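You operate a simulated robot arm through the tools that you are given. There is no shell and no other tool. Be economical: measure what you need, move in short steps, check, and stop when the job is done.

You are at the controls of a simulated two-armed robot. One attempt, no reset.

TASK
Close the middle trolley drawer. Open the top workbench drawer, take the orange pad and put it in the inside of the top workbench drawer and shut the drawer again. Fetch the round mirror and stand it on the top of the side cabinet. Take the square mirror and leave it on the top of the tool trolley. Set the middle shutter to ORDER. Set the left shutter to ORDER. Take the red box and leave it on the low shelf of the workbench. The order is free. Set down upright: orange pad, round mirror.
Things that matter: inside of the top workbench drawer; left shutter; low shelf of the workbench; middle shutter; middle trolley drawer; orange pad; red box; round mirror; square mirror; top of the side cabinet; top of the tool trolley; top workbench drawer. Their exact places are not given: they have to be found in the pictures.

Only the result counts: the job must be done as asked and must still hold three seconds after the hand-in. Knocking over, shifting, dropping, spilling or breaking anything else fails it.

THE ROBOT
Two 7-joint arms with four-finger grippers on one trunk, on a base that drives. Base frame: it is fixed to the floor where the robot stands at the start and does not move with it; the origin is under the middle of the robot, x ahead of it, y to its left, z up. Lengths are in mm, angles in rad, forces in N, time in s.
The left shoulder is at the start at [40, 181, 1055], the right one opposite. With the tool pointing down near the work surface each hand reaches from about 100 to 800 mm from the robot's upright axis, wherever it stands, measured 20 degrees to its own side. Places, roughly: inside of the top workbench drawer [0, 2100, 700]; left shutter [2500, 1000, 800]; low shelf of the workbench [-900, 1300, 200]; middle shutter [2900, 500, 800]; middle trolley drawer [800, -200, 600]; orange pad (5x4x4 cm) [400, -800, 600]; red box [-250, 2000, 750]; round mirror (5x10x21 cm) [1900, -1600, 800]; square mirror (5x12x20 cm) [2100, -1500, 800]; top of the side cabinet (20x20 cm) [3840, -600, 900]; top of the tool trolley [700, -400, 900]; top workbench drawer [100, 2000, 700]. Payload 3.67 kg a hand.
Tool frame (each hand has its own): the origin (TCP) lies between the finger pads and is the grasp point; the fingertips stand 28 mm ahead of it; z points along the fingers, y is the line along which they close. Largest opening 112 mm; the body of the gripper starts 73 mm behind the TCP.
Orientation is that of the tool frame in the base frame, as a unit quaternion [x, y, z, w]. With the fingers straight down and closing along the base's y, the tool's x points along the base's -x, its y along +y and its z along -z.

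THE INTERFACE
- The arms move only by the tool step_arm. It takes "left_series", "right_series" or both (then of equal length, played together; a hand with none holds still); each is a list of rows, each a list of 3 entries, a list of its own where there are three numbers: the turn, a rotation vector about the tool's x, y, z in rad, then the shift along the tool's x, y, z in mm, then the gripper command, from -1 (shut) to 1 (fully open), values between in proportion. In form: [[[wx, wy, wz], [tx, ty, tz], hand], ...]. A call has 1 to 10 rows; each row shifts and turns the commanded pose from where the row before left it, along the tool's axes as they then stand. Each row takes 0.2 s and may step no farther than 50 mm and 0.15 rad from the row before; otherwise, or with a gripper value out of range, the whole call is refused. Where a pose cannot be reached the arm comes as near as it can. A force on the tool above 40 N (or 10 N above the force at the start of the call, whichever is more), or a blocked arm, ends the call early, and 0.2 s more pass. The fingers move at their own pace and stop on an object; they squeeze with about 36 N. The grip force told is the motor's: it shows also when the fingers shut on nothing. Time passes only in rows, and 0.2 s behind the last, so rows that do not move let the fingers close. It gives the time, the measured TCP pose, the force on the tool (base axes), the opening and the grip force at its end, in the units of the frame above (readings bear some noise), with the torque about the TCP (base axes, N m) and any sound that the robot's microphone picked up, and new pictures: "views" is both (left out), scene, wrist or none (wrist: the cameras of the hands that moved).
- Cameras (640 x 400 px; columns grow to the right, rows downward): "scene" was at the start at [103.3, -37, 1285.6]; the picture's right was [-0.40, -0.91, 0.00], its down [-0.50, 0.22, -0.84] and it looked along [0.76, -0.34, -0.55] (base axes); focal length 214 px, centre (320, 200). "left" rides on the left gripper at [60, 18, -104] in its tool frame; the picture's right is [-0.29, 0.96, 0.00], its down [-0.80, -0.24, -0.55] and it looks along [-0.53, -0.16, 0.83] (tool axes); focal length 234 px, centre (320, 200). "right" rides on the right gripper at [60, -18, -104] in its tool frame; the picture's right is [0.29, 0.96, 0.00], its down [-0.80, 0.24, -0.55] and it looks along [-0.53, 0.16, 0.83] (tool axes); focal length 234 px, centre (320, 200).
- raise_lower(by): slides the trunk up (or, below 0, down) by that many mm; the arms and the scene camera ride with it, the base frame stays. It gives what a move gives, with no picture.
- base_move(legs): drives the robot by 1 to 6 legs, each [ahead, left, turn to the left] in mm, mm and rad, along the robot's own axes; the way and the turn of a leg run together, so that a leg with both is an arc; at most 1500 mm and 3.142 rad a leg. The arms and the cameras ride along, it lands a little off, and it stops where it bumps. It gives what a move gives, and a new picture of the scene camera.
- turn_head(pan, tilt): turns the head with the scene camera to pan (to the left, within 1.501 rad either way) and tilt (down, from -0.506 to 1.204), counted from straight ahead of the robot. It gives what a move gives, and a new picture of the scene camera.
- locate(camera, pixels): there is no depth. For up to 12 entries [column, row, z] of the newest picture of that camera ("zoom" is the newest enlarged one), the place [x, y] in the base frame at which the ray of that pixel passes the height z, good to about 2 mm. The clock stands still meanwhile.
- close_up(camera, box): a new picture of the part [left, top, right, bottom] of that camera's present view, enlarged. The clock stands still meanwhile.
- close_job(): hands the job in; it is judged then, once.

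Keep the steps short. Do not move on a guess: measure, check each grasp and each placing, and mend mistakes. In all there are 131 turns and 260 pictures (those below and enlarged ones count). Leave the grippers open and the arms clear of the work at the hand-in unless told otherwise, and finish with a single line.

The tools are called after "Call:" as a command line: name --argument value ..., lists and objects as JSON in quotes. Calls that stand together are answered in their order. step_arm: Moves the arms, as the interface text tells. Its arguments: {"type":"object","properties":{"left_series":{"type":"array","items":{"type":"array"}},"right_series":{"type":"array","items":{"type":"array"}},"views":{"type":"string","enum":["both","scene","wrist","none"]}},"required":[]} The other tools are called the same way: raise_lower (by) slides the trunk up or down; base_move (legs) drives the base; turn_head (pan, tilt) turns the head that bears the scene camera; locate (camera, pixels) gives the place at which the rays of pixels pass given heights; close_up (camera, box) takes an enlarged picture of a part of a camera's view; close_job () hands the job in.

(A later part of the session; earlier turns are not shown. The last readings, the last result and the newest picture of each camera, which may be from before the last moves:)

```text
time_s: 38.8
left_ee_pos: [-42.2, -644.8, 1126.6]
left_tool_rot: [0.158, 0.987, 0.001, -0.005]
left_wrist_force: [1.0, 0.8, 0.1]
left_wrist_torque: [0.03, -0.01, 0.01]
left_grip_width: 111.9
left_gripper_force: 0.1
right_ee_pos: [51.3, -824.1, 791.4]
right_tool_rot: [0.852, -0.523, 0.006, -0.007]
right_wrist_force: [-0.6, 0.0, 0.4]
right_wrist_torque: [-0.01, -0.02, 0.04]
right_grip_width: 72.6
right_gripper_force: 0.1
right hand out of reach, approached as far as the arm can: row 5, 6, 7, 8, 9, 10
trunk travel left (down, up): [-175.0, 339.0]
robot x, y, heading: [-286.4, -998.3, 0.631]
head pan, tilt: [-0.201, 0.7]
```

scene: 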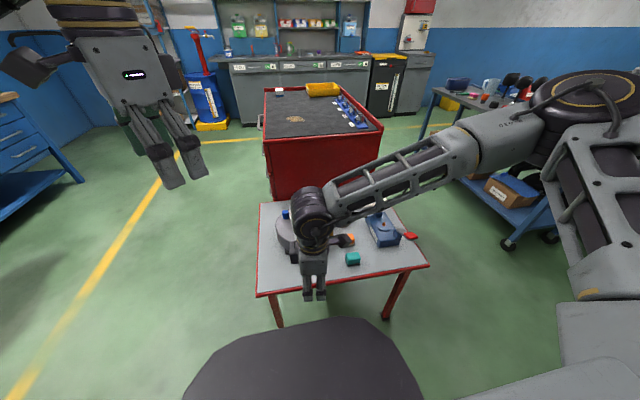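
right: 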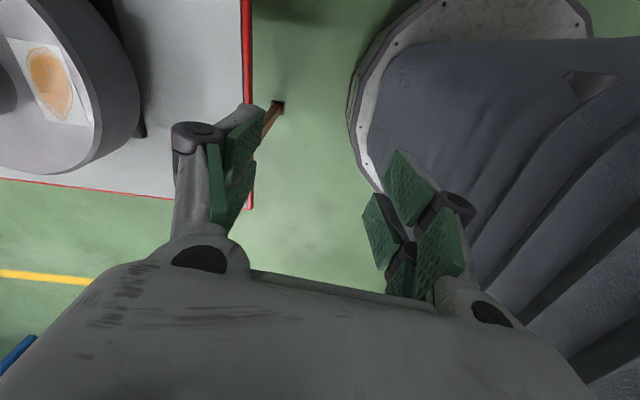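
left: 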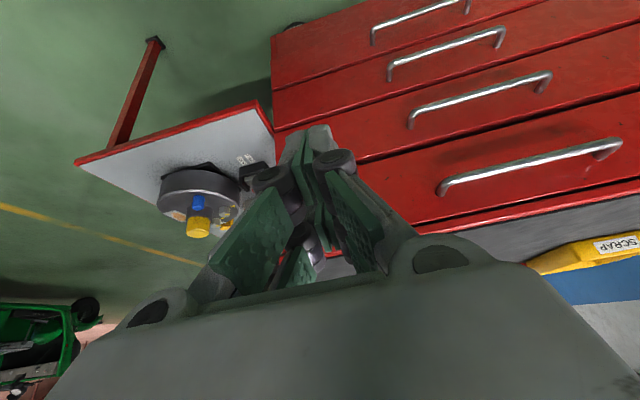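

The −90° yaw drove the wrist out of reach. Reverse it row by row.

Call:
step_arm --right_series '[[[0, 0, 0.143], [0, 0, -10], 0.3], [[0, 0, 0.143], [0, 0, -10], 0.3], [[0, 0, 0.143], [0, 0, -10], 0.3], [[0, 0, 0.143], [0, 0, -10], 0.3], [[0, 0, 0.143], [0, 0, -10], 0.3], [[0, 0, 0.143], [0, 0, -10], 0.3], [[0, 0, 0.143], [0, 0, -10], 0.3], [[0, 0, 0.143], [0, 0, -10], 0.3], [[0, 0, 0.143], [0, 0, -10], 0.3], [[0, 0, 0.143], [0, 0, -10], 0.3]]' --views "both"

```text
time_s: 41.0
left_ee_pos: [-42.9, -646.9, 1125.8]
left_tool_rot: [0.158, 0.987, 0.001, -0.005]
left_wrist_force: [0.6, 0.2, -0.2]
left_wrist_torque: [0.01, 0.02, 0.0]
left_grip_width: 112.1
left_gripper_force: 0.0
right_ee_pos: [53.4, -823.8, 891.5]
right_tool_rot: [-0.307, 0.952, 0.0, 0.0]
right_wrist_force: [0.2, -0.1, -0.4]
right_wrist_torque: [-0.01, -0.01, -0.03]
right_grip_width: 73.0
right_gripper_force: 0.1
trunk travel left (down, up): [-175.0, 339.0]
robot x, y, heading: [-290.4, -1006.1, 0.631]
head pan, tilt: [-0.201, 0.7]
```

scene: 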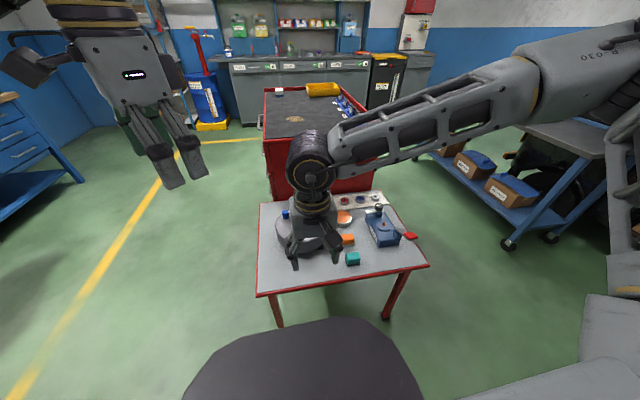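
right: 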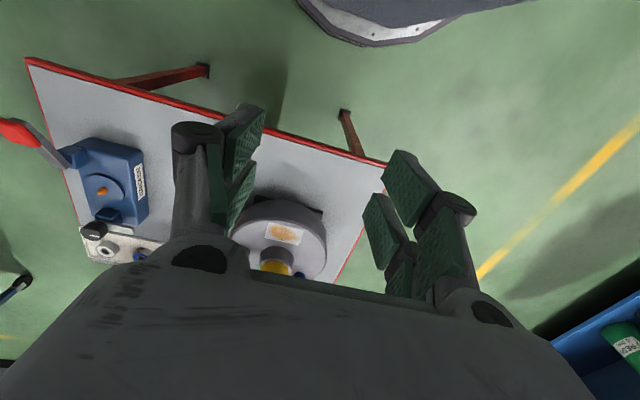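

Call:
step_arm --right_series '[[[0, 0, 0], [-35, -24, -4], 0.3], [[0, 0, 0], [-35, -24, -4], 0.3], [[0, 0, 0], [-35, -24, -4], 0.3], [[0, 0, 0], [-35, -24, -4], 0.3], [[0, 0, 0], [-35, -24, -4], 0.3], [[0, 0, 0], [-35, -24, -4], 0.3], [[0, 0, 0], [-35, -24, -4], 0.3], [[0, 0, 0.14], [0, 0, 0], 0.3], [[0, 0, 0.14], [0, 0, 0], 0.3], [[0, 0, 0.14], [0, 0, 0], 0.3]]' --views "wrist"

```text
time_s: 43.2
left_ee_pos: [-41.7, -646.1, 1126.9]
left_tool_rot: [0.158, 0.987, 0.0, -0.005]
left_wrist_force: [-0.2, -0.7, -0.3]
left_wrist_torque: [0.0, 0.03, 0.03]
left_grip_width: 112.0
left_gripper_force: 0.1
right_ee_pos: [350.3, -816.5, 918.7]
right_tool_rot: [-0.101, 0.995, 0.001, 0.001]
right_wrist_force: [-0.3, -0.5, 0.4]
right_wrist_torque: [0.01, 0.0, 0.0]
right_grip_width: 72.8
right_gripper_force: 0.0
trunk travel left (down, up): [-175.0, 339.0]
robot x, y, heading: [-291.3, -1003.8, 0.632]
head pan, tilt: [-0.201, 0.7]
```

right: 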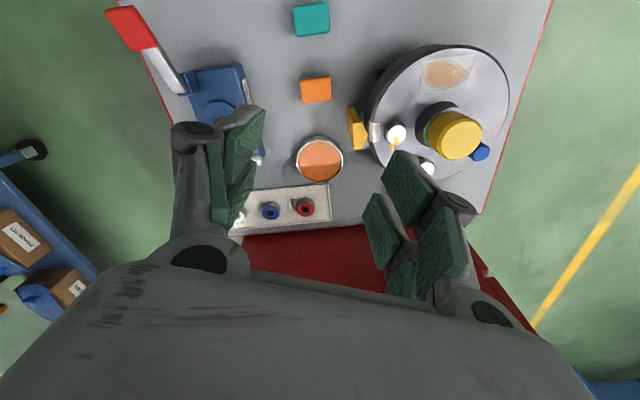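

Positive yaw works. Continue to +90°.

Call:
step_arm --right_series '[[[0, 0, 0.144], [0, 0, 0], 0.3], [[0, 0, 0.144], [0, 0, 0], 0.3], [[0, 0, 0.144], [0, 0, 0], 0.3], [[0, 0, 0.144], [0, 0, 0], 0.3], [[0, 0, 0.144], [0, 0, 0], 0.3], [[0, 0, 0.144], [0, 0, 0], 0.3], [[0, 0, 0.144], [0, 0, 0], 0.3], [[0, 0, 0.144], [0, 0, 0], 0.3]]' --views "wrist"

```text
time_s: 45.0
left_ee_pos: [-42.7, -646.7, 1124.5]
left_tool_rot: [0.158, 0.987, 0.0, -0.006]
left_wrist_force: [-0.3, -0.2, -0.3]
left_wrist_torque: [0.01, 0.03, 0.0]
left_grip_width: 111.9
left_gripper_force: 0.0
right_ee_pos: [350.0, -816.8, 917.9]
right_tool_rot: [0.456, 0.89, 0.001, 0.001]
right_wrist_force: [-0.1, -0.2, -0.4]
right_wrist_torque: [0.0, -0.01, 0.03]
right_grip_width: 72.8
right_gripper_force: 0.1
trunk travel left (down, up): [-175.0, 339.0]
robot x, y, heading: [-292.3, -1003.0, 0.637]
head pan, tilt: [-0.201, 0.7]
```

right: 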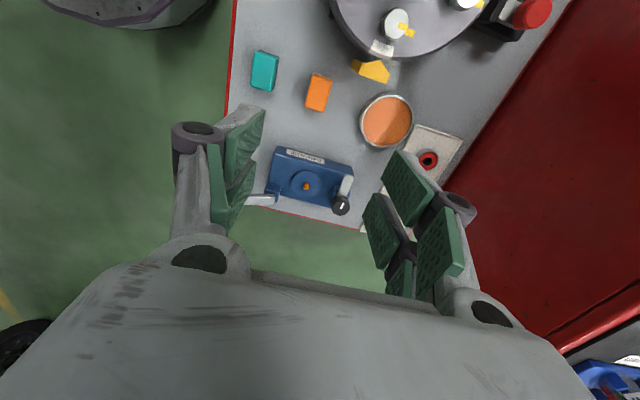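

Pad sits right below the TCP projection. Zoom to get its centre and yaw.

Call:
close_up --camera "right" --box '[270, 60, 366, 120]'

```text
6.67 times, centred on (318, 90) of right
```

zoom: 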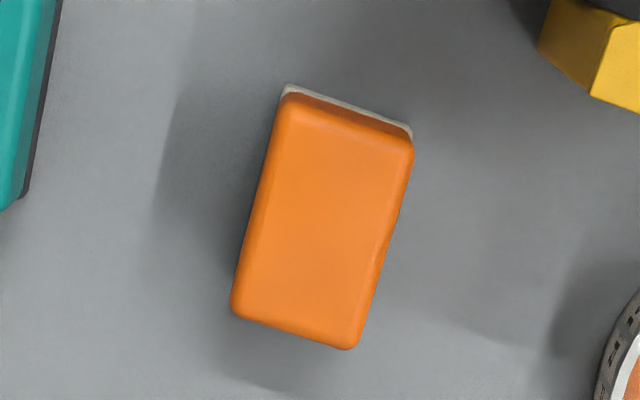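

Call:
locate --camera "zoom" --pixels '[[284, 95, 630], [412, 148, 630], [348, 349, 630], [233, 312, 630], [288, 85, 600], [412, 135, 600], [284, 95, 600], [412, 148, 600], [348, 349, 600], [233, 312, 600], [540, 40, 650], [592, 97, 650]]'

```text
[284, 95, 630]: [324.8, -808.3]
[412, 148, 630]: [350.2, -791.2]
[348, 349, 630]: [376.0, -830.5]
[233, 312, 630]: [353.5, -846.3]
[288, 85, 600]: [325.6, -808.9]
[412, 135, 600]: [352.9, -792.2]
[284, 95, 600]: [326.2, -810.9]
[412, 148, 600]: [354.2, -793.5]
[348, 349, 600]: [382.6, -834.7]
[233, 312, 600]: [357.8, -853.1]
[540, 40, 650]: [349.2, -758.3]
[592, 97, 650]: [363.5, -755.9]
```

Call:
step_arm --right_series '[[[0, 0, 0], [-2.5, -0.5, 40], 0.1], [[0, 0, 0], [0, 0, 40], 0.1], [[0, 0, 0], [0, 0, 40], 0.1], [[0, 0, 0], [0, 0, 40], 0.1], [[0, 0, 0], [0, 0, 40], 0.1], [[0, 0, 0], [0, 0, 40], 0.1], [[0, 0, 0], [0, 0, 20], 0.1]]' --views "both"

```text
time_s: 46.6
left_ee_pos: [-41.7, -646.9, 1124.5]
left_tool_rot: [0.158, 0.987, 0.001, -0.005]
left_wrist_force: [-0.8, 0.1, 0.0]
left_wrist_torque: [-0.02, 0.02, -0.02]
left_grip_width: 112.1
left_gripper_force: 0.0
right_ee_pos: [336.9, -856.1, 685.7]
right_tool_rot: [0.455, 0.891, 0.001, 0.001]
right_wrist_force: [0.5, -0.1, -0.2]
right_wrist_torque: [-0.01, 0.01, 0.0]
right_grip_width: 61.5
right_gripper_force: 0.0
right hand out of reach, approached as far as the arm can: row 5, 6, 7
trunk travel left (down, up): [-175.0, 339.0]
robot x, y, heading: [-293.3, -1001.7, 0.634]
head pan, tilt: [-0.201, 0.7]
```

scene: 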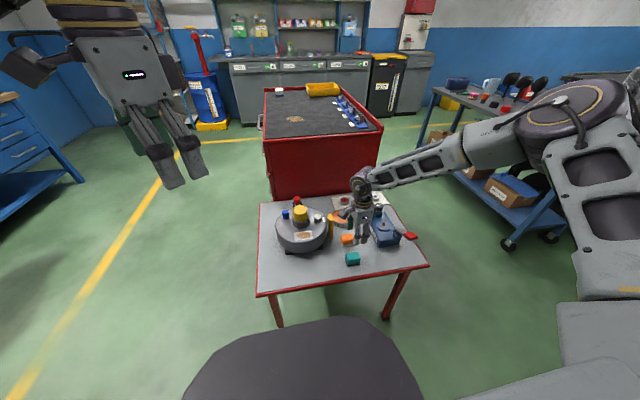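
right: 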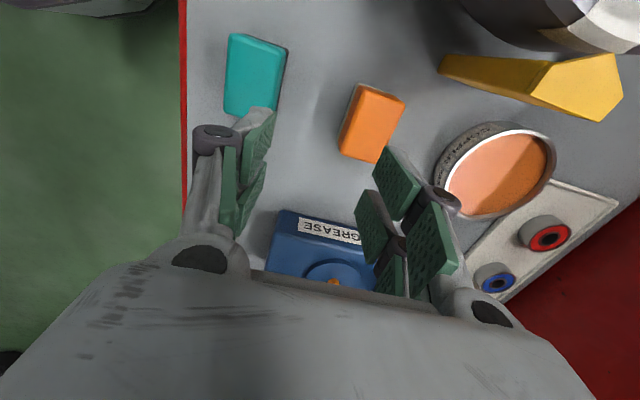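

Out of reach at this height, it drifted; I raise, recentre, and lower the trunk instead.

Call:
step_arm --right_series '[[[0, 0, 0], [0, 0, -40], 0.1], [[0, 0, 0], [0, 0, -40], 0.1], [[0, 0, 0], [0, 0, -40], 0.1], [[0, 0, 0], [11, 16, 0], 0.1], [[0, 0, 0], [11, 17, 0], 0.1]]' --views "none"

Call:
raise_lower --by -110

Call:
step_arm --right_series '[[[0, 0, 0], [0, 0, 0], 0.1]]' --views "wrist"

```text
time_s: 47.8
left_ee_pos: [-42.4, -646.3, 1126.0]
left_tool_rot: [0.158, 0.987, 0.001, -0.005]
left_wrist_force: [0.4, 0.7, 1.0]
left_wrist_torque: [-0.02, 0.0, -0.02]
left_grip_width: 111.8
left_gripper_force: 0.1
right_ee_pos: [351.4, -819.9, 802.6]
right_tool_rot: [0.455, 0.891, 0.0, 0.0]
right_wrist_force: [-0.3, 1.0, 0.6]
right_wrist_torque: [-0.02, -0.01, -0.03]
right_grip_width: 61.7
right_gripper_force: 0.1
trunk travel left (down, up): [-175.0, 339.0]
robot x, y, heading: [-289.0, -1002.8, 0.635]
head pan, tilt: [-0.201, 0.7]
```

```text
time_s: 49.2
left_ee_pos: [-42.1, -646.5, 1014.7]
left_tool_rot: [0.159, 0.987, 0.0, -0.005]
left_wrist_force: [0.0, -0.4, -0.1]
left_wrist_torque: [0.0, 0.0, 0.03]
left_grip_width: 111.7
left_gripper_force: 0.0
right_ee_pos: [350.5, -820.6, 693.1]
right_tool_rot: [0.455, 0.89, 0.0, 0.0]
right_wrist_force: [0.6, 0.1, 0.8]
right_wrist_torque: [-0.02, -0.03, 0.02]
right_grip_width: 61.6
right_gripper_force: 0.1
trunk travel left (down, up): [-65.0, 449.0]
robot x, y, heading: [-294.0, -1001.2, 0.631]
head pan, tilt: [-0.201, 0.7]
```

```text
time_s: 49.6
left_ee_pos: [-42.5, -647.2, 1014.6]
left_tool_rot: [0.157, 0.988, 0.001, -0.005]
left_wrist_force: [0.2, -0.5, -0.2]
left_wrist_torque: [0.02, 0.02, 0.0]
left_grip_width: 112.2
left_gripper_force: 0.0
right_ee_pos: [351.5, -821.1, 693.6]
right_tool_rot: [0.454, 0.891, 0.001, 0.0]
right_wrist_force: [0.2, 0.2, -0.4]
right_wrist_torque: [-0.01, -0.01, 0.01]
right_grip_width: 61.4
right_gripper_force: 0.1
trunk travel left (down, up): [-65.0, 449.0]
robot x, y, heading: [-292.5, -1001.1, 0.628]
head pan, tilt: [-0.201, 0.7]
```

right: 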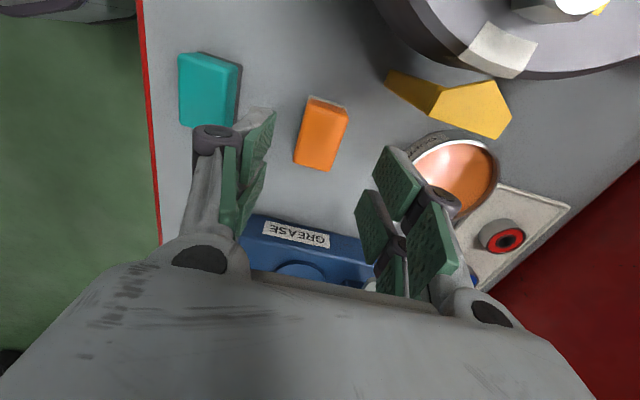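

Call:
locate --camera "right" --pixels '[[311, 97, 635], [348, 107, 635], [326, 171, 635], [294, 162, 635], [320, 149, 635]]'

```text
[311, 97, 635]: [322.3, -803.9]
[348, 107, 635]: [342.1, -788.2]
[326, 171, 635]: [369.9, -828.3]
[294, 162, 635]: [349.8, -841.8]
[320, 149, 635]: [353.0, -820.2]
```

Call:
step_arm --right_series '[[[0, 0, 0], [5, -1, 20], 0.1], [[0, 0, 0], [0, 0, 20], 0.1], [[0, 0, 0], [0, 0, 18], 0.1], [[0, 0, 0], [0, 0, 0], -1], [[0, 0, 0], [0, 0, 0], -1], [[0, 0, 0], [0, 0, 0], -1]]' --views "both"

```text
time_s: 51.0
left_ee_pos: [-41.7, -646.7, 1013.4]
left_tool_rot: [0.158, 0.987, 0.001, -0.005]
left_wrist_force: [-0.2, -0.3, 0.0]
left_wrist_torque: [0.03, -0.01, 0.02]
left_grip_width: 111.8
left_gripper_force: 0.0
right_ee_pos: [347.3, -820.0, 633.8]
right_tool_rot: [0.455, 0.89, 0.001, 0.001]
right_wrist_force: [-0.3, 0.3, 1.3]
right_wrist_torque: [0.01, -0.01, 0.0]
right_grip_width: 33.2
right_gripper_force: 36.0
trunk travel left (down, up): [-65.0, 449.0]
robot x, y, heading: [-290.5, -1001.4, 0.628]
head pan, tilt: [-0.201, 0.7]
```

scene: 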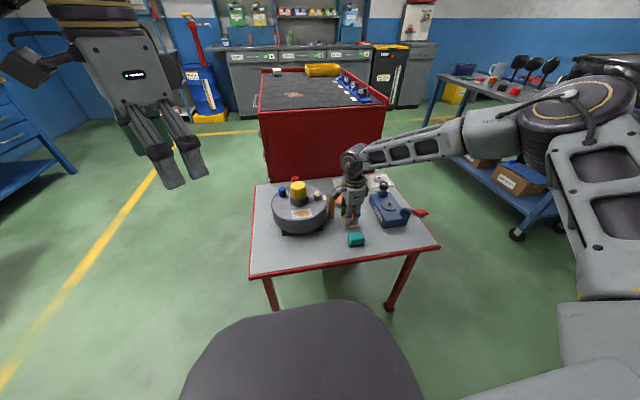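
right: 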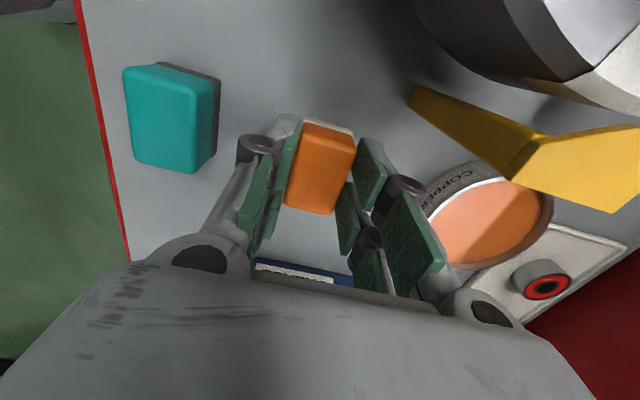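

Gripped (33 mm). Lift with the trunk, then check.

Call:
raise_lower --by 300

Call:
step_arm --right_series '[[[0, 0, 0], [0, 0, 0], -1]]' --views "both"

```text
time_s: 54.0
left_ee_pos: [-41.2, -647.0, 1314.4]
left_tool_rot: [0.158, 0.987, 0.001, -0.005]
left_wrist_force: [-1.0, 0.0, 0.1]
left_wrist_torque: [0.0, -0.02, 0.01]
left_grip_width: 112.4
left_gripper_force: 0.1
right_ee_pos: [346.2, -820.2, 934.5]
right_tool_rot: [0.455, 0.891, 0.001, 0.0]
right_wrist_force: [0.0, 0.2, -0.4]
right_wrist_torque: [0.02, 0.01, 0.0]
right_grip_width: 33.3
right_gripper_force: 35.8
trunk travel left (down, up): [-365.0, 149.0]
robot x, y, heading: [-290.8, -1005.3, 0.632]
head pan, tilt: [-0.201, 0.7]
```

```text
time_s: 54.4
left_ee_pos: [-43.9, -646.3, 1314.8]
left_tool_rot: [0.158, 0.987, 0.001, -0.005]
left_wrist_force: [-0.2, -0.7, 0.7]
left_wrist_torque: [0.03, 0.03, -0.01]
left_grip_width: 111.9
left_gripper_force: 0.0
right_ee_pos: [347.3, -819.9, 934.9]
right_tool_rot: [0.455, 0.891, 0.001, 0.001]
right_wrist_force: [0.4, -0.1, -0.4]
right_wrist_torque: [-0.01, 0.02, 0.01]
right_grip_width: 33.3
right_gripper_force: 35.9
trunk travel left (down, up): [-365.0, 149.0]
robot x, y, heading: [-289.1, -999.1, 0.626]
head pan, tilt: [-0.201, 0.7]
```

scene: 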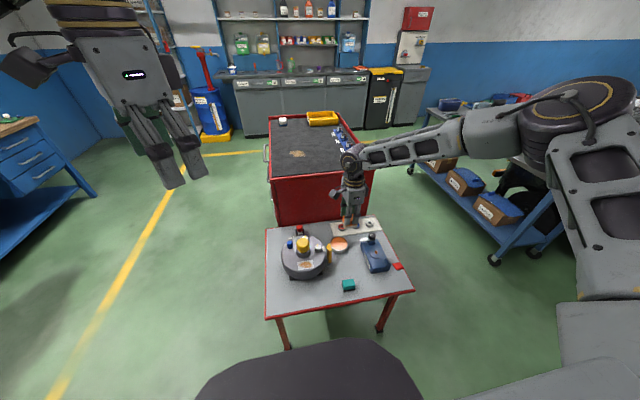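
right: 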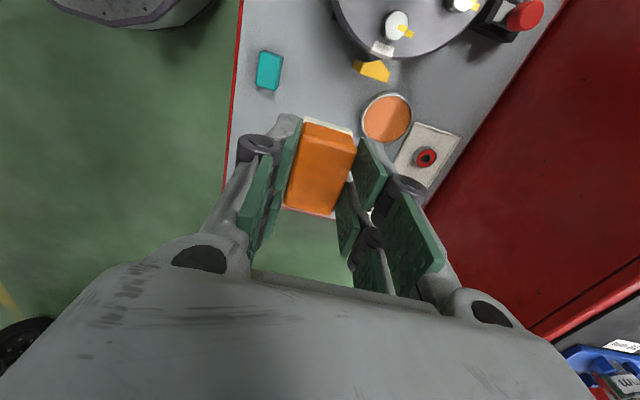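

Pad held securely. Room axes are turned ~35°; the bench faces me along −n. I drive: back, strafe left, then forward.

Call:
base_move --legs '[[-150, 0, 0], [0, 1350, 0], [1400, 0, 0]]'

Call:
turn_head --pan 1.2 --tilt 0.5

```text
time_s: 69.4
left_ee_pos: [247.1, 1190.7, 1314.6]
left_tool_rot: [0.177, 0.984, 0.0, -0.005]
left_wrist_force: [0.4, 0.6, -0.3]
left_wrist_torque: [0.01, 0.0, -0.03]
left_grip_width: 112.2
left_gripper_force: 0.1
right_ee_pos: [628.3, 1003.8, 934.7]
right_tool_rot: [0.472, 0.882, 0.002, 0.001]
right_wrist_force: [0.0, -0.1, -0.5]
right_wrist_torque: [0.02, 0.05, 0.01]
right_grip_width: 33.3
right_gripper_force: 35.8
trunk travel left (down, up): [-365.0, 149.0]
robot x, y, heading: [-18.0, 843.9, 0.589]
head pan, tilt: [-0.201, 0.7]
```

scene: 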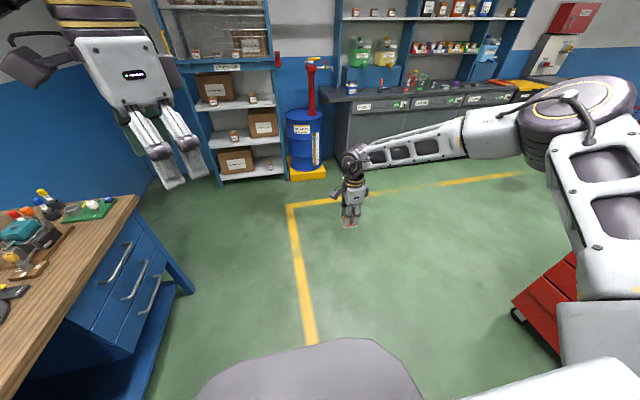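

```text
time_s: 70.9
left_ee_pos: [246.6, 1190.6, 1315.2]
left_tool_rot: [0.177, 0.984, 0.0, -0.005]
left_wrist_force: [-0.6, 0.0, -0.7]
left_wrist_torque: [0.03, -0.01, 0.02]
left_grip_width: 112.0
left_gripper_force: 0.1
right_ee_pos: [629.5, 1004.5, 935.7]
right_tool_rot: [0.471, 0.882, 0.001, 0.0]
right_wrist_force: [0.2, 0.1, -0.7]
right_wrist_torque: [-0.01, -0.01, 0.01]
right_grip_width: 33.3
right_gripper_force: 35.9
trunk travel left (down, up): [-365.0, 149.0]
robot x, y, heading: [-16.6, 847.5, 0.594]
head pan, tilt: [1.201, 0.499]
```

scene: 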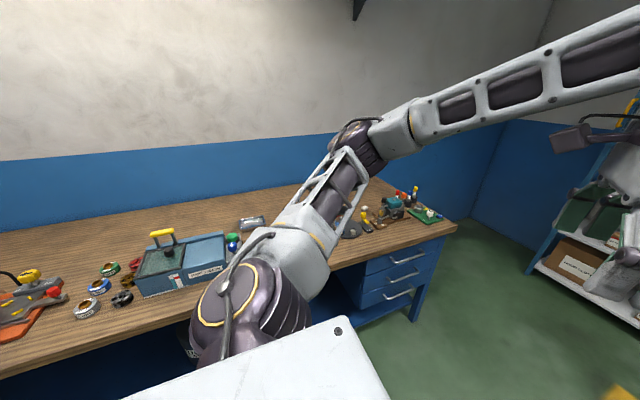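

Call:
locate --camera "scene" --pixels '[[390, 264, 700], [425, 258, 700], [456, 227, 800], [300, 268, 800], [430, 214, 800], [258, 217, 800]]'

Call:
close_up --camera "scene" --box '[320, 180, 480, 320]'

```text
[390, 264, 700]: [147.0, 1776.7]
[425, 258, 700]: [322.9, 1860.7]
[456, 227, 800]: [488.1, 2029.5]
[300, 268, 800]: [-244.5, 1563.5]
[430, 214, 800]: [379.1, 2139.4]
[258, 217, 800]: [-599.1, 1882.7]
```

```text
2.86 times, centred on (400, 250) of scene
```

zoom: 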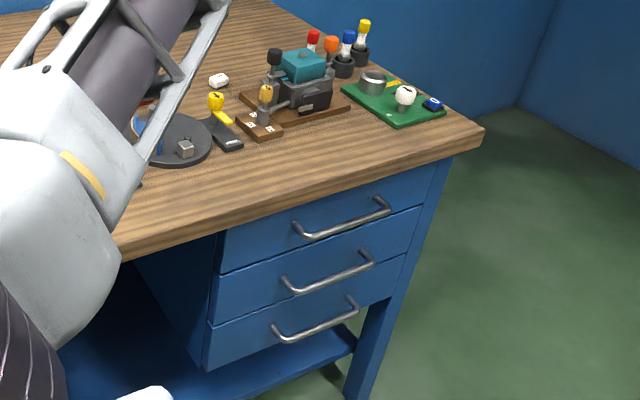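

Bench top drawer handle is around (235,1818). Drive forward 770 and turn left to face the bench.

Call:
base_move --legs '[[770, 0, 0.0], [0, 0, 1.595]]'

Call:
turn_head --pan 0.0 --tilt 0.75

```text
time_s: 79.6
left_ee_pos: [273.9, 1529.3, 1314.3]
left_tool_rot: [-0.586, 0.81, -0.003, -0.005]
left_wrist_force: [0.3, -0.3, 0.2]
left_wrist_torque: [0.0, -0.01, 0.0]
left_grip_width: 112.1
left_gripper_force: 0.0
right_ee_pos: [446.8, 1917.3, 935.4]
right_tool_rot: [-0.308, 0.951, 0.0, 0.0]
right_wrist_force: [-0.1, 0.0, -0.8]
right_wrist_torque: [0.0, -0.01, -0.02]
right_grip_width: 33.5
right_gripper_force: 36.1
trunk travel left (down, up): [-365.0, 149.0]
robot x, y, heading: [626.3, 1282.2, 2.202]
head pan, tilt: [1.201, 0.499]
```

scene: 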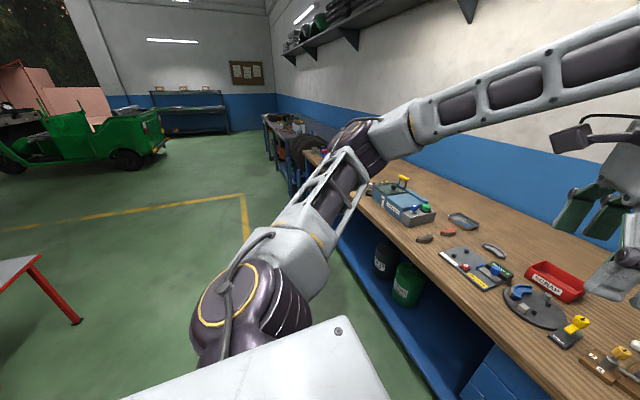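

```text
time_s: 81.0
left_ee_pos: [273.7, 1528.7, 1313.9]
left_tool_rot: [-0.586, 0.81, -0.003, -0.005]
left_wrist_force: [0.9, 0.0, 0.2]
left_wrist_torque: [-0.01, 0.02, 0.0]
left_grip_width: 112.2
left_gripper_force: 0.1
right_ee_pos: [447.8, 1919.9, 934.9]
right_tool_rot: [-0.308, 0.951, 0.001, 0.0]
right_wrist_force: [-0.9, -0.6, -0.1]
right_wrist_torque: [-0.02, 0.01, -0.01]
right_grip_width: 33.2
right_gripper_force: 36.2
trunk travel left (down, up): [-365.0, 149.0]
robot x, y, heading: [633.6, 1276.2, 2.203]
head pan, tilt: [0.0, 0.75]
```

scene: 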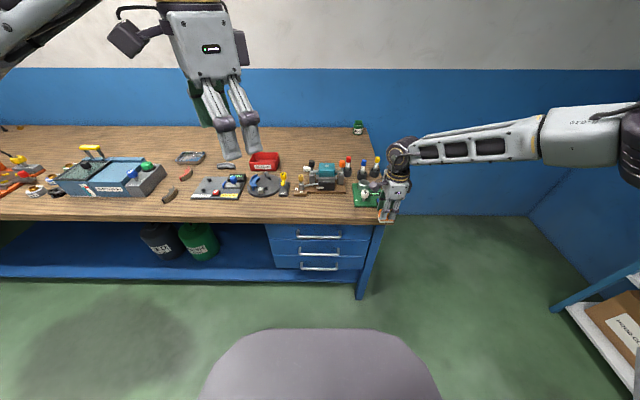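

Call:
close_up --camera "scene" --box '[230, 140, 410, 290]'

Call:
close_up --camera "left" --box '[0, 0, 640, 400]'

Call:
locate --camera "scene" --pixels '[[300, 236, 650], [300, 236, 700], [300, 236, 750], [339, 237, 650], [339, 237, 700], [339, 237, 750], [371, 222, 750], [371, 222, 800], [264, 165, 800], [264, 165, 850]]'

```text
2.67 times, centred on (320, 215) of scene
```

zoom: 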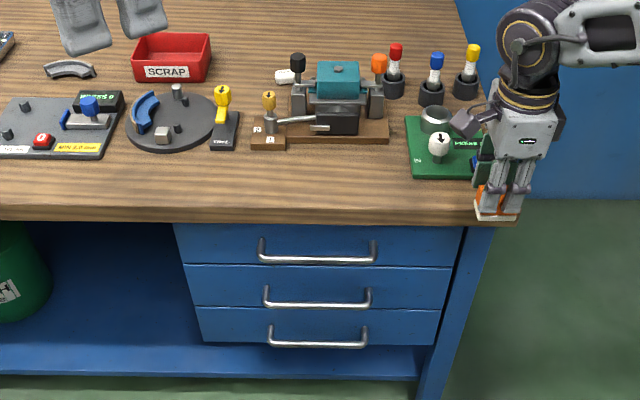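

```text
1.00 times, centred on (320, 200) of left (not enlarged: the box is as wide or as high as the picture)
```

zoom: 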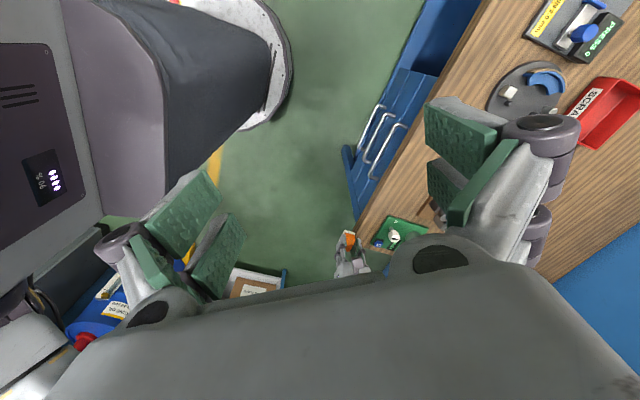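

```text
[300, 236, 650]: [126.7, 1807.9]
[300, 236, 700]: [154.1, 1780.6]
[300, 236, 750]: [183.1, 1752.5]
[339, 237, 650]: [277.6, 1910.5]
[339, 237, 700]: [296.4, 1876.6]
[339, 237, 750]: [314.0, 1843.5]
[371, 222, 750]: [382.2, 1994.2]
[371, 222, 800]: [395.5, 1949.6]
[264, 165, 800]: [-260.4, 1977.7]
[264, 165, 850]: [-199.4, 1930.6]
```

Call:
close_up --camera "left" --box '[330, 70, 460, 250]'

Call:
locate --camera "left" --pixels '[[405, 124, 650], [405, 124, 700], [405, 124, 750], [371, 179, 650], [371, 179, 700], [371, 179, 750]]'

```text
2.22 times, centred on (395, 160) of left
```

zoom: 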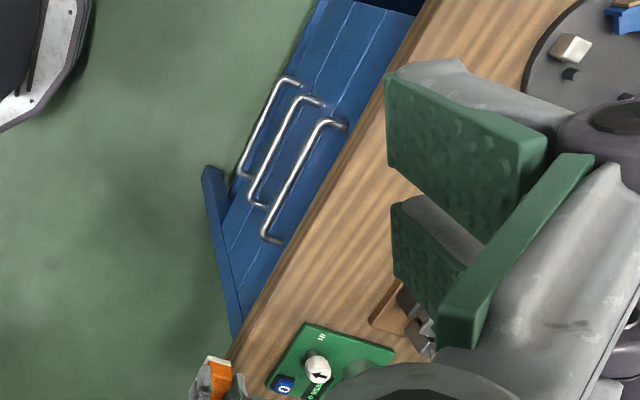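

```text
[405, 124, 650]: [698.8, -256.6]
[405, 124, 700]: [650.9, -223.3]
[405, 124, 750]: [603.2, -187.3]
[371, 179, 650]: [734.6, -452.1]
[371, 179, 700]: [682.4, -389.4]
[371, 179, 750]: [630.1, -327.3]
```

Call:
locate --camera "zoom" --pixels '[[322, 122, 650], [322, 122, 700], [322, 122, 750], [264, 236, 650], [264, 236, 700], [264, 236, 750], [420, 60, 800], [300, 240, 800]]'

```text
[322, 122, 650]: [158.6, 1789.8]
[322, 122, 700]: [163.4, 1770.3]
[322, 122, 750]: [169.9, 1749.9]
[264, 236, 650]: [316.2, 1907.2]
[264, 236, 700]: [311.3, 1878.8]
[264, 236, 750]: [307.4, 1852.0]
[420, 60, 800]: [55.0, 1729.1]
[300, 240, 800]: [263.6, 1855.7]
```

Handle centre ≈ (236,1816,720), along the bench. I turn the left hand to point horizontally at the bench with fingers closing vertically, and pull the right hand (with pad) back out of the way.

Call:
step_arm --left_series '[[[0, 0, 0.127], [0, 0, 0], 1], [[0, 0, 0.127], [0, 0, 0], 1], [[0, 0, 0.127], [0, 0, 0], 1], [[0, 0, 0.127], [0, 0, 0], 1], [[0, 0, 0.127], [0, 0, 0], 1], [[-0.143, 0, 0], [0, 0, 0], 1], [[-0.143, 0, 0], [0, 0, 0], 1], [[-0.143, 0, 0], [0, 0, 0], 1], [[-0.143, 0, 0], [0, 0, 0], 1], [[-0.143, 0, 0], [0, 0, 0], 1]]' --right_series '[[[0, 0, 0], [-16, -38, -4], -1], [[0, 0, 0], [-16, -38, -4], -1], [[0, 0, 0], [-16, -38, -4], -1], [[0, 0, 0], [-16, -38, -4], -1], [[0, 0, 0], [-16, -38, -4], -1], [[0, 0, 0], [-16, -38, -4], -1], [[0, 0, 0], [-16, -38, -4], -1], [[0, 0, 0], [-16, -38, -4], -1], [[0, 0, 0], [0, 0, 0], -1], [[0, 0, 0], [0, 0, 0], -1]]' --views "scene"

```text
time_s: 83.2
left_ee_pos: [383.3, 1491.2, 1283.7]
left_tool_rot: [-0.284, 0.894, 0.33, -0.109]
left_wrist_force: [0.0, -0.1, -0.1]
left_wrist_torque: [-0.01, 0.0, 0.03]
left_grip_width: 112.0
left_gripper_force: 0.0
left hand out of reach, approached as far as the arm can: row 2, 3, 4, 5
right_ee_pos: [730.1, 1745.5, 965.6]
right_tool_rot: [-0.308, 0.951, 0.0, -0.001]
right_wrist_force: [-0.3, 1.0, -0.5]
right_wrist_torque: [0.04, 0.03, -0.03]
right_grip_width: 33.3
right_gripper_force: 36.4
trunk travel left (down, up): [-365.0, 149.0]
robot x, y, heading: [629.7, 1279.8, 2.201]
head pan, tilt: [0.0, 0.75]
```

scene: 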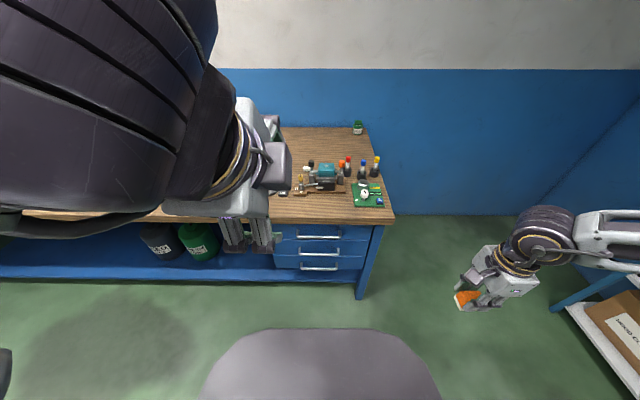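

Call:
raise_lower --by -250

Call:
step_arm --left_series '[[[-0.144, 0, 0], [0, 0, 0], 1], [[-0.144, 0, 0], [0, 0, 0], 1], [[-0.144, 0, 0], [0, 0, 0], 1], [[-0.144, 0, 0], [0, 0, 0], 1], [[-0.144, 0, 0], [0, 0, 0], 1], [[-0.144, 0, 0], [0, 0, 0], 1]]' --views "both"

```text
time_s: 85.7
left_ee_pos: [384.0, 1490.5, 1034.5]
left_tool_rot: [-0.283, 0.894, 0.329, -0.109]
left_wrist_force: [-1.3, -0.1, -0.4]
left_wrist_torque: [-0.03, 0.03, 0.02]
left_grip_width: 111.9
left_gripper_force: 0.1
right_ee_pos: [728.7, 1745.1, 717.1]
right_tool_rot: [-0.308, 0.951, 0.001, 0.0]
right_wrist_force: [-0.7, -0.5, -1.0]
right_wrist_torque: [0.01, 0.01, 0.0]
right_grip_width: 33.0
right_gripper_force: 36.1
trunk travel left (down, up): [-115.0, 399.0]
robot x, y, heading: [629.4, 1279.5, 2.2]
head pan, tilt: [0.0, 0.75]
```

```text
time_s: 87.1
left_ee_pos: [424.0, 1578.5, 1105.4]
left_tool_rot: [-0.236, 0.666, 0.674, -0.217]
left_wrist_force: [0.8, 0.2, -0.9]
left_wrist_torque: [0.03, 0.03, 0.02]
left_grip_width: 111.9
left_gripper_force: 0.1
left hand out of reach, approached as far as the arm can: row 1, 2, 3, 4, 5, 6
right_ee_pos: [730.8, 1746.6, 715.4]
right_tool_rot: [-0.308, 0.951, 0.001, -0.001]
right_wrist_force: [0.4, 0.3, -1.2]
right_wrist_torque: [0.0, 0.02, -0.01]
right_grip_width: 33.3
right_gripper_force: 36.6
trunk travel left (down, up): [-115.0, 399.0]
robot x, y, heading: [626.4, 1281.0, 2.199]
head pan, tilt: [0.0, 0.75]
```

scene: 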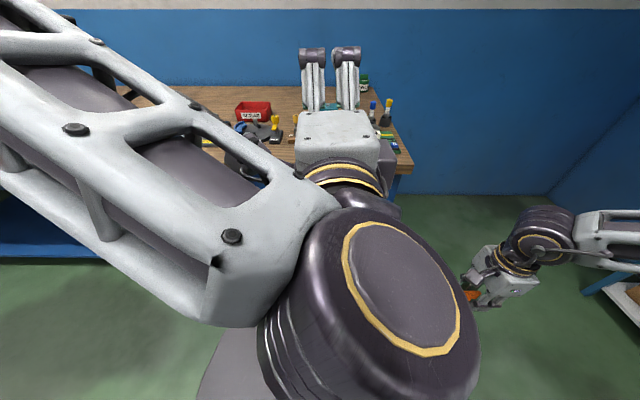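
left: 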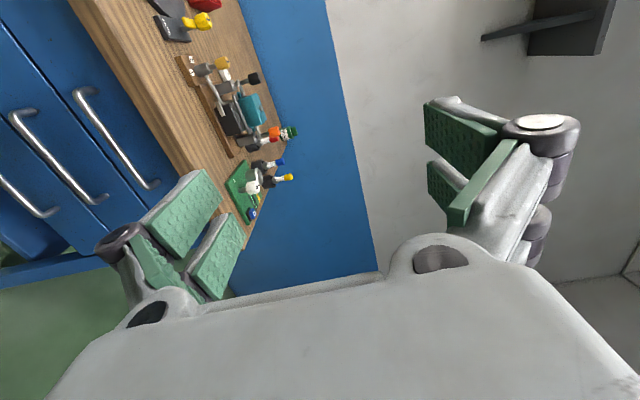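

Hand horizontal. Move down and forward to the pre-grasp in front of the handle.

Call:
step_arm --left_series '[[[0, 0, 0], [2, -43, 14], 0], [[0, 0, 0], [2, -43, 14], 0], [[0, 0, 0], [2, -43, 14], 0], [[0, 0, 0], [2, -43, 14], 0], [[0, 0, 0], [2, -43, 14], 0], [[0, 0, 0], [2, -43, 14], 0], [[0, 0, 0], [2, -43, 14], 0], [[0, 0, 0], [2, -43, 14], 0], [[0, 0, 0], [2, -43, 14], 0]]' --views "both"

```text
time_s: 89.1
left_ee_pos: [367.2, 1671.8, 724.2]
left_tool_rot: [-0.21, 0.675, 0.673, -0.218]
left_wrist_force: [0.6, 0.1, 0.9]
left_wrist_torque: [0.01, 0.02, 0.04]
left_grip_width: 56.2
left_gripper_force: 0.0
left hand out of reach, approached as far as the arm can: row 1, 9
right_ee_pos: [730.2, 1745.8, 716.8]
right_tool_rot: [-0.308, 0.951, 0.001, -0.001]
right_wrist_force: [0.2, -0.3, -0.3]
right_wrist_torque: [-0.01, 0.02, 0.01]
right_grip_width: 33.3
right_gripper_force: 36.1
trunk travel left (down, up): [-115.0, 399.0]
robot x, y, heading: [630.6, 1280.4, 2.196]
head pan, tilt: [0.0, 0.75]
```

scene: 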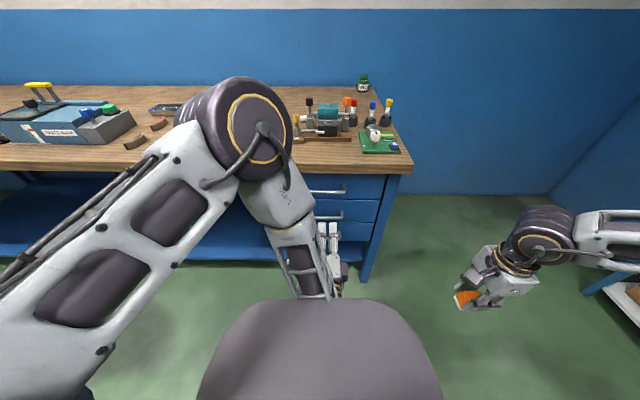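
left: 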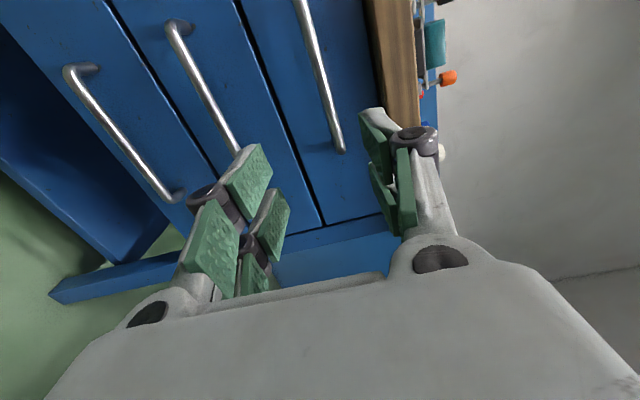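

Handle lies almost on the tool axis (col 327,row 108), ~8 mm above it. Move forward with a slight up-shift.

Call:
step_arm --left_series '[[[0, 0, 0], [5, 2, 35], 0], [[0, 0, 0], [5, 3, 35], 0], [[0, 0, 0], [5, 3, 35], 0], [[0, 0, 0], [0, 0, 35], 0]]' --views "wrist"

```text
time_s: 90.1
left_ee_pos: [281.8, 1776.8, 736.9]
left_tool_rot: [-0.214, 0.675, 0.671, -0.22]
left_wrist_force: [-0.3, -0.2, -1.4]
left_wrist_torque: [0.0, 0.03, 0.0]
left_grip_width: 56.3
left_gripper_force: 0.2
left hand out of reach, approached as far as the arm can: row 4
right_ee_pos: [730.4, 1745.6, 716.8]
right_tool_rot: [-0.309, 0.951, 0.0, -0.001]
right_wrist_force: [0.9, -0.7, -0.7]
right_wrist_torque: [0.0, 0.04, 0.04]
right_grip_width: 33.4
right_gripper_force: 36.1
trunk travel left (down, up): [-115.0, 399.0]
robot x, y, heading: [629.5, 1278.7, 2.206]
head pan, tilt: [0.0, 0.75]
```

left: 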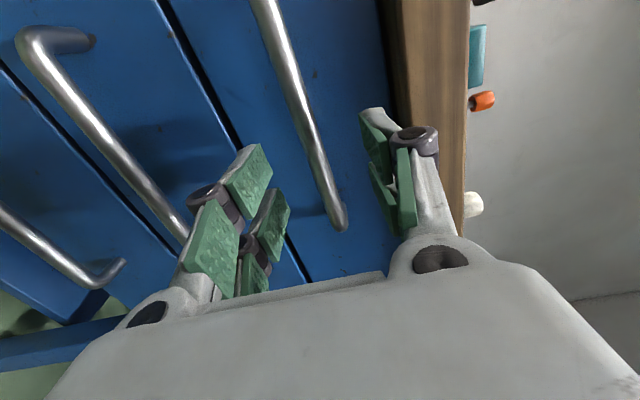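

Hand's axis matches the bar (within 2 mm); the arm is at its limit, so drive the base the last 55 mm.

Call:
base_move --legs '[[52, 0, 0]]'

Call:
step_arm --left_series '[[[0, 0, 0], [0, 0, 0], 0]]' --views "wrist"

```text
time_s: 91.1
left_ee_pos: [248.7, 1824.8, 736.5]
left_tool_rot: [-0.214, 0.675, 0.671, -0.219]
left_wrist_force: [2.9, -0.6, 0.1]
left_wrist_torque: [0.07, 0.04, -0.08]
left_grip_width: 56.0
left_gripper_force: 0.1
right_ee_pos: [696.8, 1790.9, 715.5]
right_tool_rot: [-0.307, 0.952, 0.0, 0.0]
right_wrist_force: [0.3, 0.6, 0.0]
right_wrist_torque: [-0.05, -0.02, 0.0]
right_grip_width: 33.3
right_gripper_force: 35.6
trunk travel left (down, up): [-115.0, 399.0]
robot x, y, heading: [596.3, 1323.3, 2.202]
head pan, tilt: [0.0, 0.75]
```

scene: 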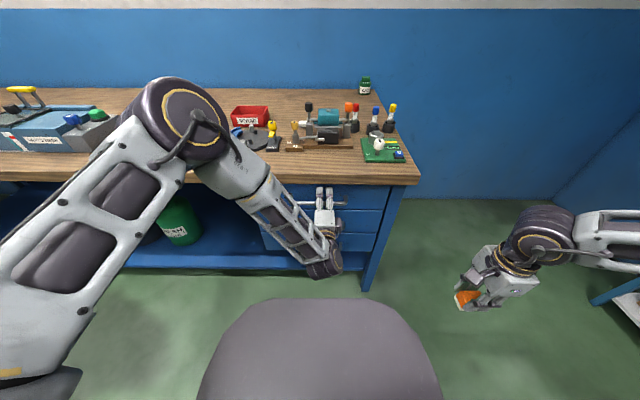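

```text
time_s: 91.5
left_ee_pos: [250.3, 1822.9, 738.9]
left_tool_rot: [-0.214, 0.674, 0.672, -0.22]
left_wrist_force: [0.6, 0.4, 0.7]
left_wrist_torque: [0.03, 0.0, 0.0]
left_grip_width: 56.0
left_gripper_force: 0.1
right_ee_pos: [697.7, 1790.4, 717.3]
right_tool_rot: [-0.308, 0.951, 0.001, 0.0]
right_wrist_force: [0.5, 0.2, -0.6]
right_wrist_torque: [0.03, 0.02, -0.01]
right_grip_width: 33.2
right_gripper_force: 36.6
trunk travel left (down, up): [-115.0, 399.0]
robot x, y, heading: [596.1, 1323.3, 2.204]
head pan, tilt: [0.0, 0.75]
```

left: 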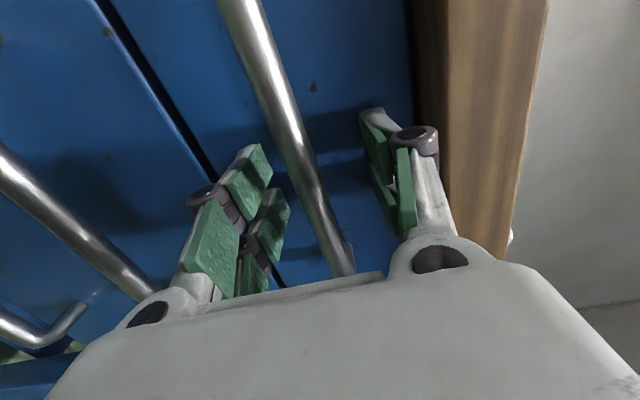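

Bar is between the fingers. Close.

Call:
step_arm --left_series '[[[0, 0, 0], [0, 0, 0], -1], [[0, 0, 0], [0, 0, 0], -1], [[0, 0, 0], [0, 0, 0], -1]]' --views "wrist"

```text
time_s: 92.3
left_ee_pos: [250.1, 1821.3, 733.8]
left_tool_rot: [-0.214, 0.677, 0.669, -0.218]
left_wrist_force: [2.1, 0.0, -21.8]
left_wrist_torque: [1.0, -1.2, -0.02]
left_grip_width: 12.3
left_gripper_force: 45.0
right_ee_pos: [697.7, 1790.8, 715.3]
right_tool_rot: [-0.307, 0.952, -0.001, 0.0]
right_wrist_force: [1.2, -0.3, -1.0]
right_wrist_torque: [-0.03, 0.02, 0.0]
right_grip_width: 33.3
right_gripper_force: 35.6
trunk travel left (down, up): [-115.0, 399.0]
robot x, y, heading: [596.9, 1325.6, 2.201]
head pan, tilt: [0.0, 0.75]
```

left: 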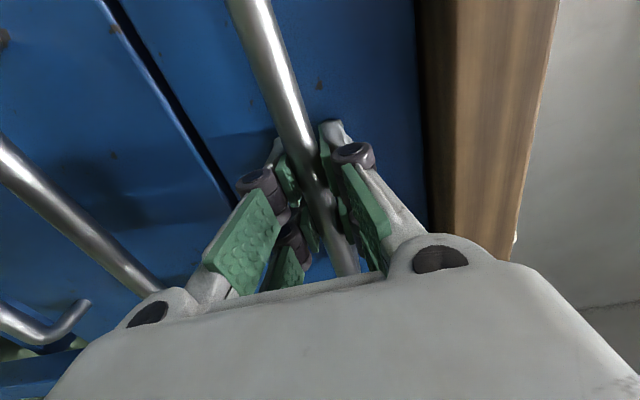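

Bar gripped. Pull the drawer by driving the base back 220 mm.

Call:
step_arm --left_series '[[[0, 0, 0], [0, -4, -5], -1]]' --views "none"

Call:
base_move --legs '[[-120, 0, 0]]'

```text
time_s: 92.7
left_ee_pos: [254.2, 1817.7, 733.5]
left_tool_rot: [-0.214, 0.674, 0.671, -0.22]
left_wrist_force: [-1.1, -2.0, -9.6]
left_wrist_torque: [0.85, -1.09, -1.39]
left_grip_width: 12.3
left_gripper_force: 45.6
right_ee_pos: [697.0, 1790.2, 716.2]
right_tool_rot: [-0.308, 0.952, 0.001, 0.0]
right_wrist_force: [0.0, -0.1, -1.5]
right_wrist_torque: [0.0, 0.02, -0.01]
right_grip_width: 33.5
right_gripper_force: 35.8
trunk travel left (down, up): [-115.0, 399.0]
robot x, y, heading: [596.4, 1320.8, 2.2]
head pan, tilt: [0.0, 0.75]
```

```text
time_s: 94.0
left_ee_pos: [323.5, 1719.0, 733.9]
left_tool_rot: [-0.215, 0.674, 0.671, -0.221]
left_wrist_force: [-8.4, -6.3, -3.9]
left_wrist_torque: [0.97, -1.16, 0.0]
left_grip_width: 12.2
left_gripper_force: 45.3
right_ee_pos: [766.8, 1691.7, 717.9]
right_tool_rot: [-0.307, 0.952, 0.002, -0.001]
right_wrist_force: [-0.2, -0.3, -0.9]
right_wrist_torque: [0.03, -0.02, 0.01]
right_grip_width: 33.4
right_gripper_force: 36.2
trunk travel left (down, up): [-115.0, 399.0]
robot x, y, heading: [670.4, 1226.6, 2.202]
head pan, tilt: [0.0, 0.75]
```

scene: 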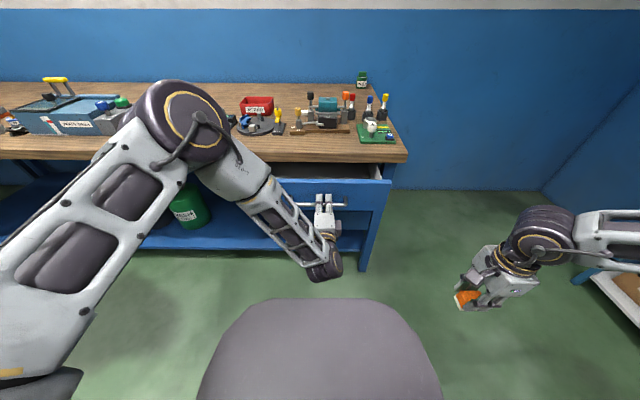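

It slides. Pull another 90 mm.

Call:
base_move --legs '[[-90, 0, 0]]'

```text
time_s: 95.1
left_ee_pos: [375.0, 1645.7, 733.0]
left_tool_rot: [-0.216, 0.674, 0.671, -0.221]
left_wrist_force: [-12.7, -9.3, 2.4]
left_wrist_torque: [0.91, -1.17, 0.25]
left_grip_width: 12.5
left_gripper_force: 45.1
right_ee_pos: [821.2, 1620.1, 717.1]
right_tool_rot: [-0.308, 0.952, 0.002, -0.001]
right_wrist_force: [-0.3, -0.5, -1.1]
right_wrist_torque: [-0.01, 0.03, 0.03]
right_grip_width: 33.4
right_gripper_force: 36.3
trunk travel left (down, up): [-115.0, 399.0]
robot x, y, heading: [722.4, 1154.5, 2.198]
head pan, tilt: [0.0, 0.75]
```

scene: 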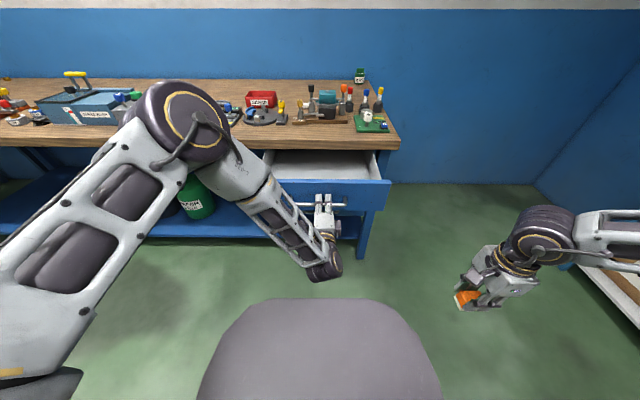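

Drawer is open ~205 mm, empty. Left keeps the handle. Measure the inside.

Call:
close_up --camera "scene" --box '[250, 130, 410, 230]'

Call:
locate --camera "scene" --pixels '[[267, 180, 770], [388, 182, 770], [275, 152, 770], [370, 152, 770], [330, 168, 690], [350, 168, 690], [370, 177, 690]]'

```text
4.00 times, centred on (330, 180) of scene
```

zoom: 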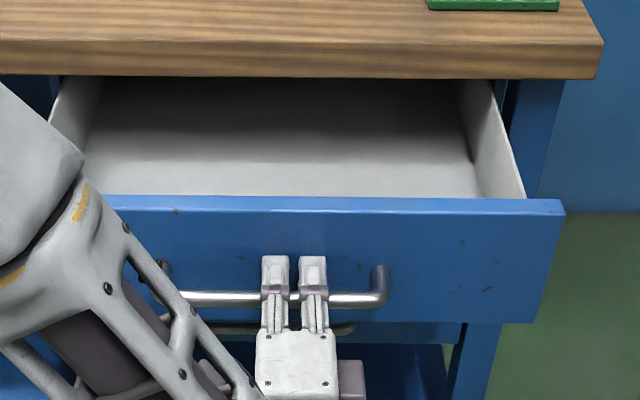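

```text
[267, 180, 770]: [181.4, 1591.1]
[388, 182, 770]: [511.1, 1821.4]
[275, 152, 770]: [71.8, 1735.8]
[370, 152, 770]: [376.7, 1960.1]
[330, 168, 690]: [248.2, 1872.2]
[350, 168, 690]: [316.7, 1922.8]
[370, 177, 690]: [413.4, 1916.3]
```

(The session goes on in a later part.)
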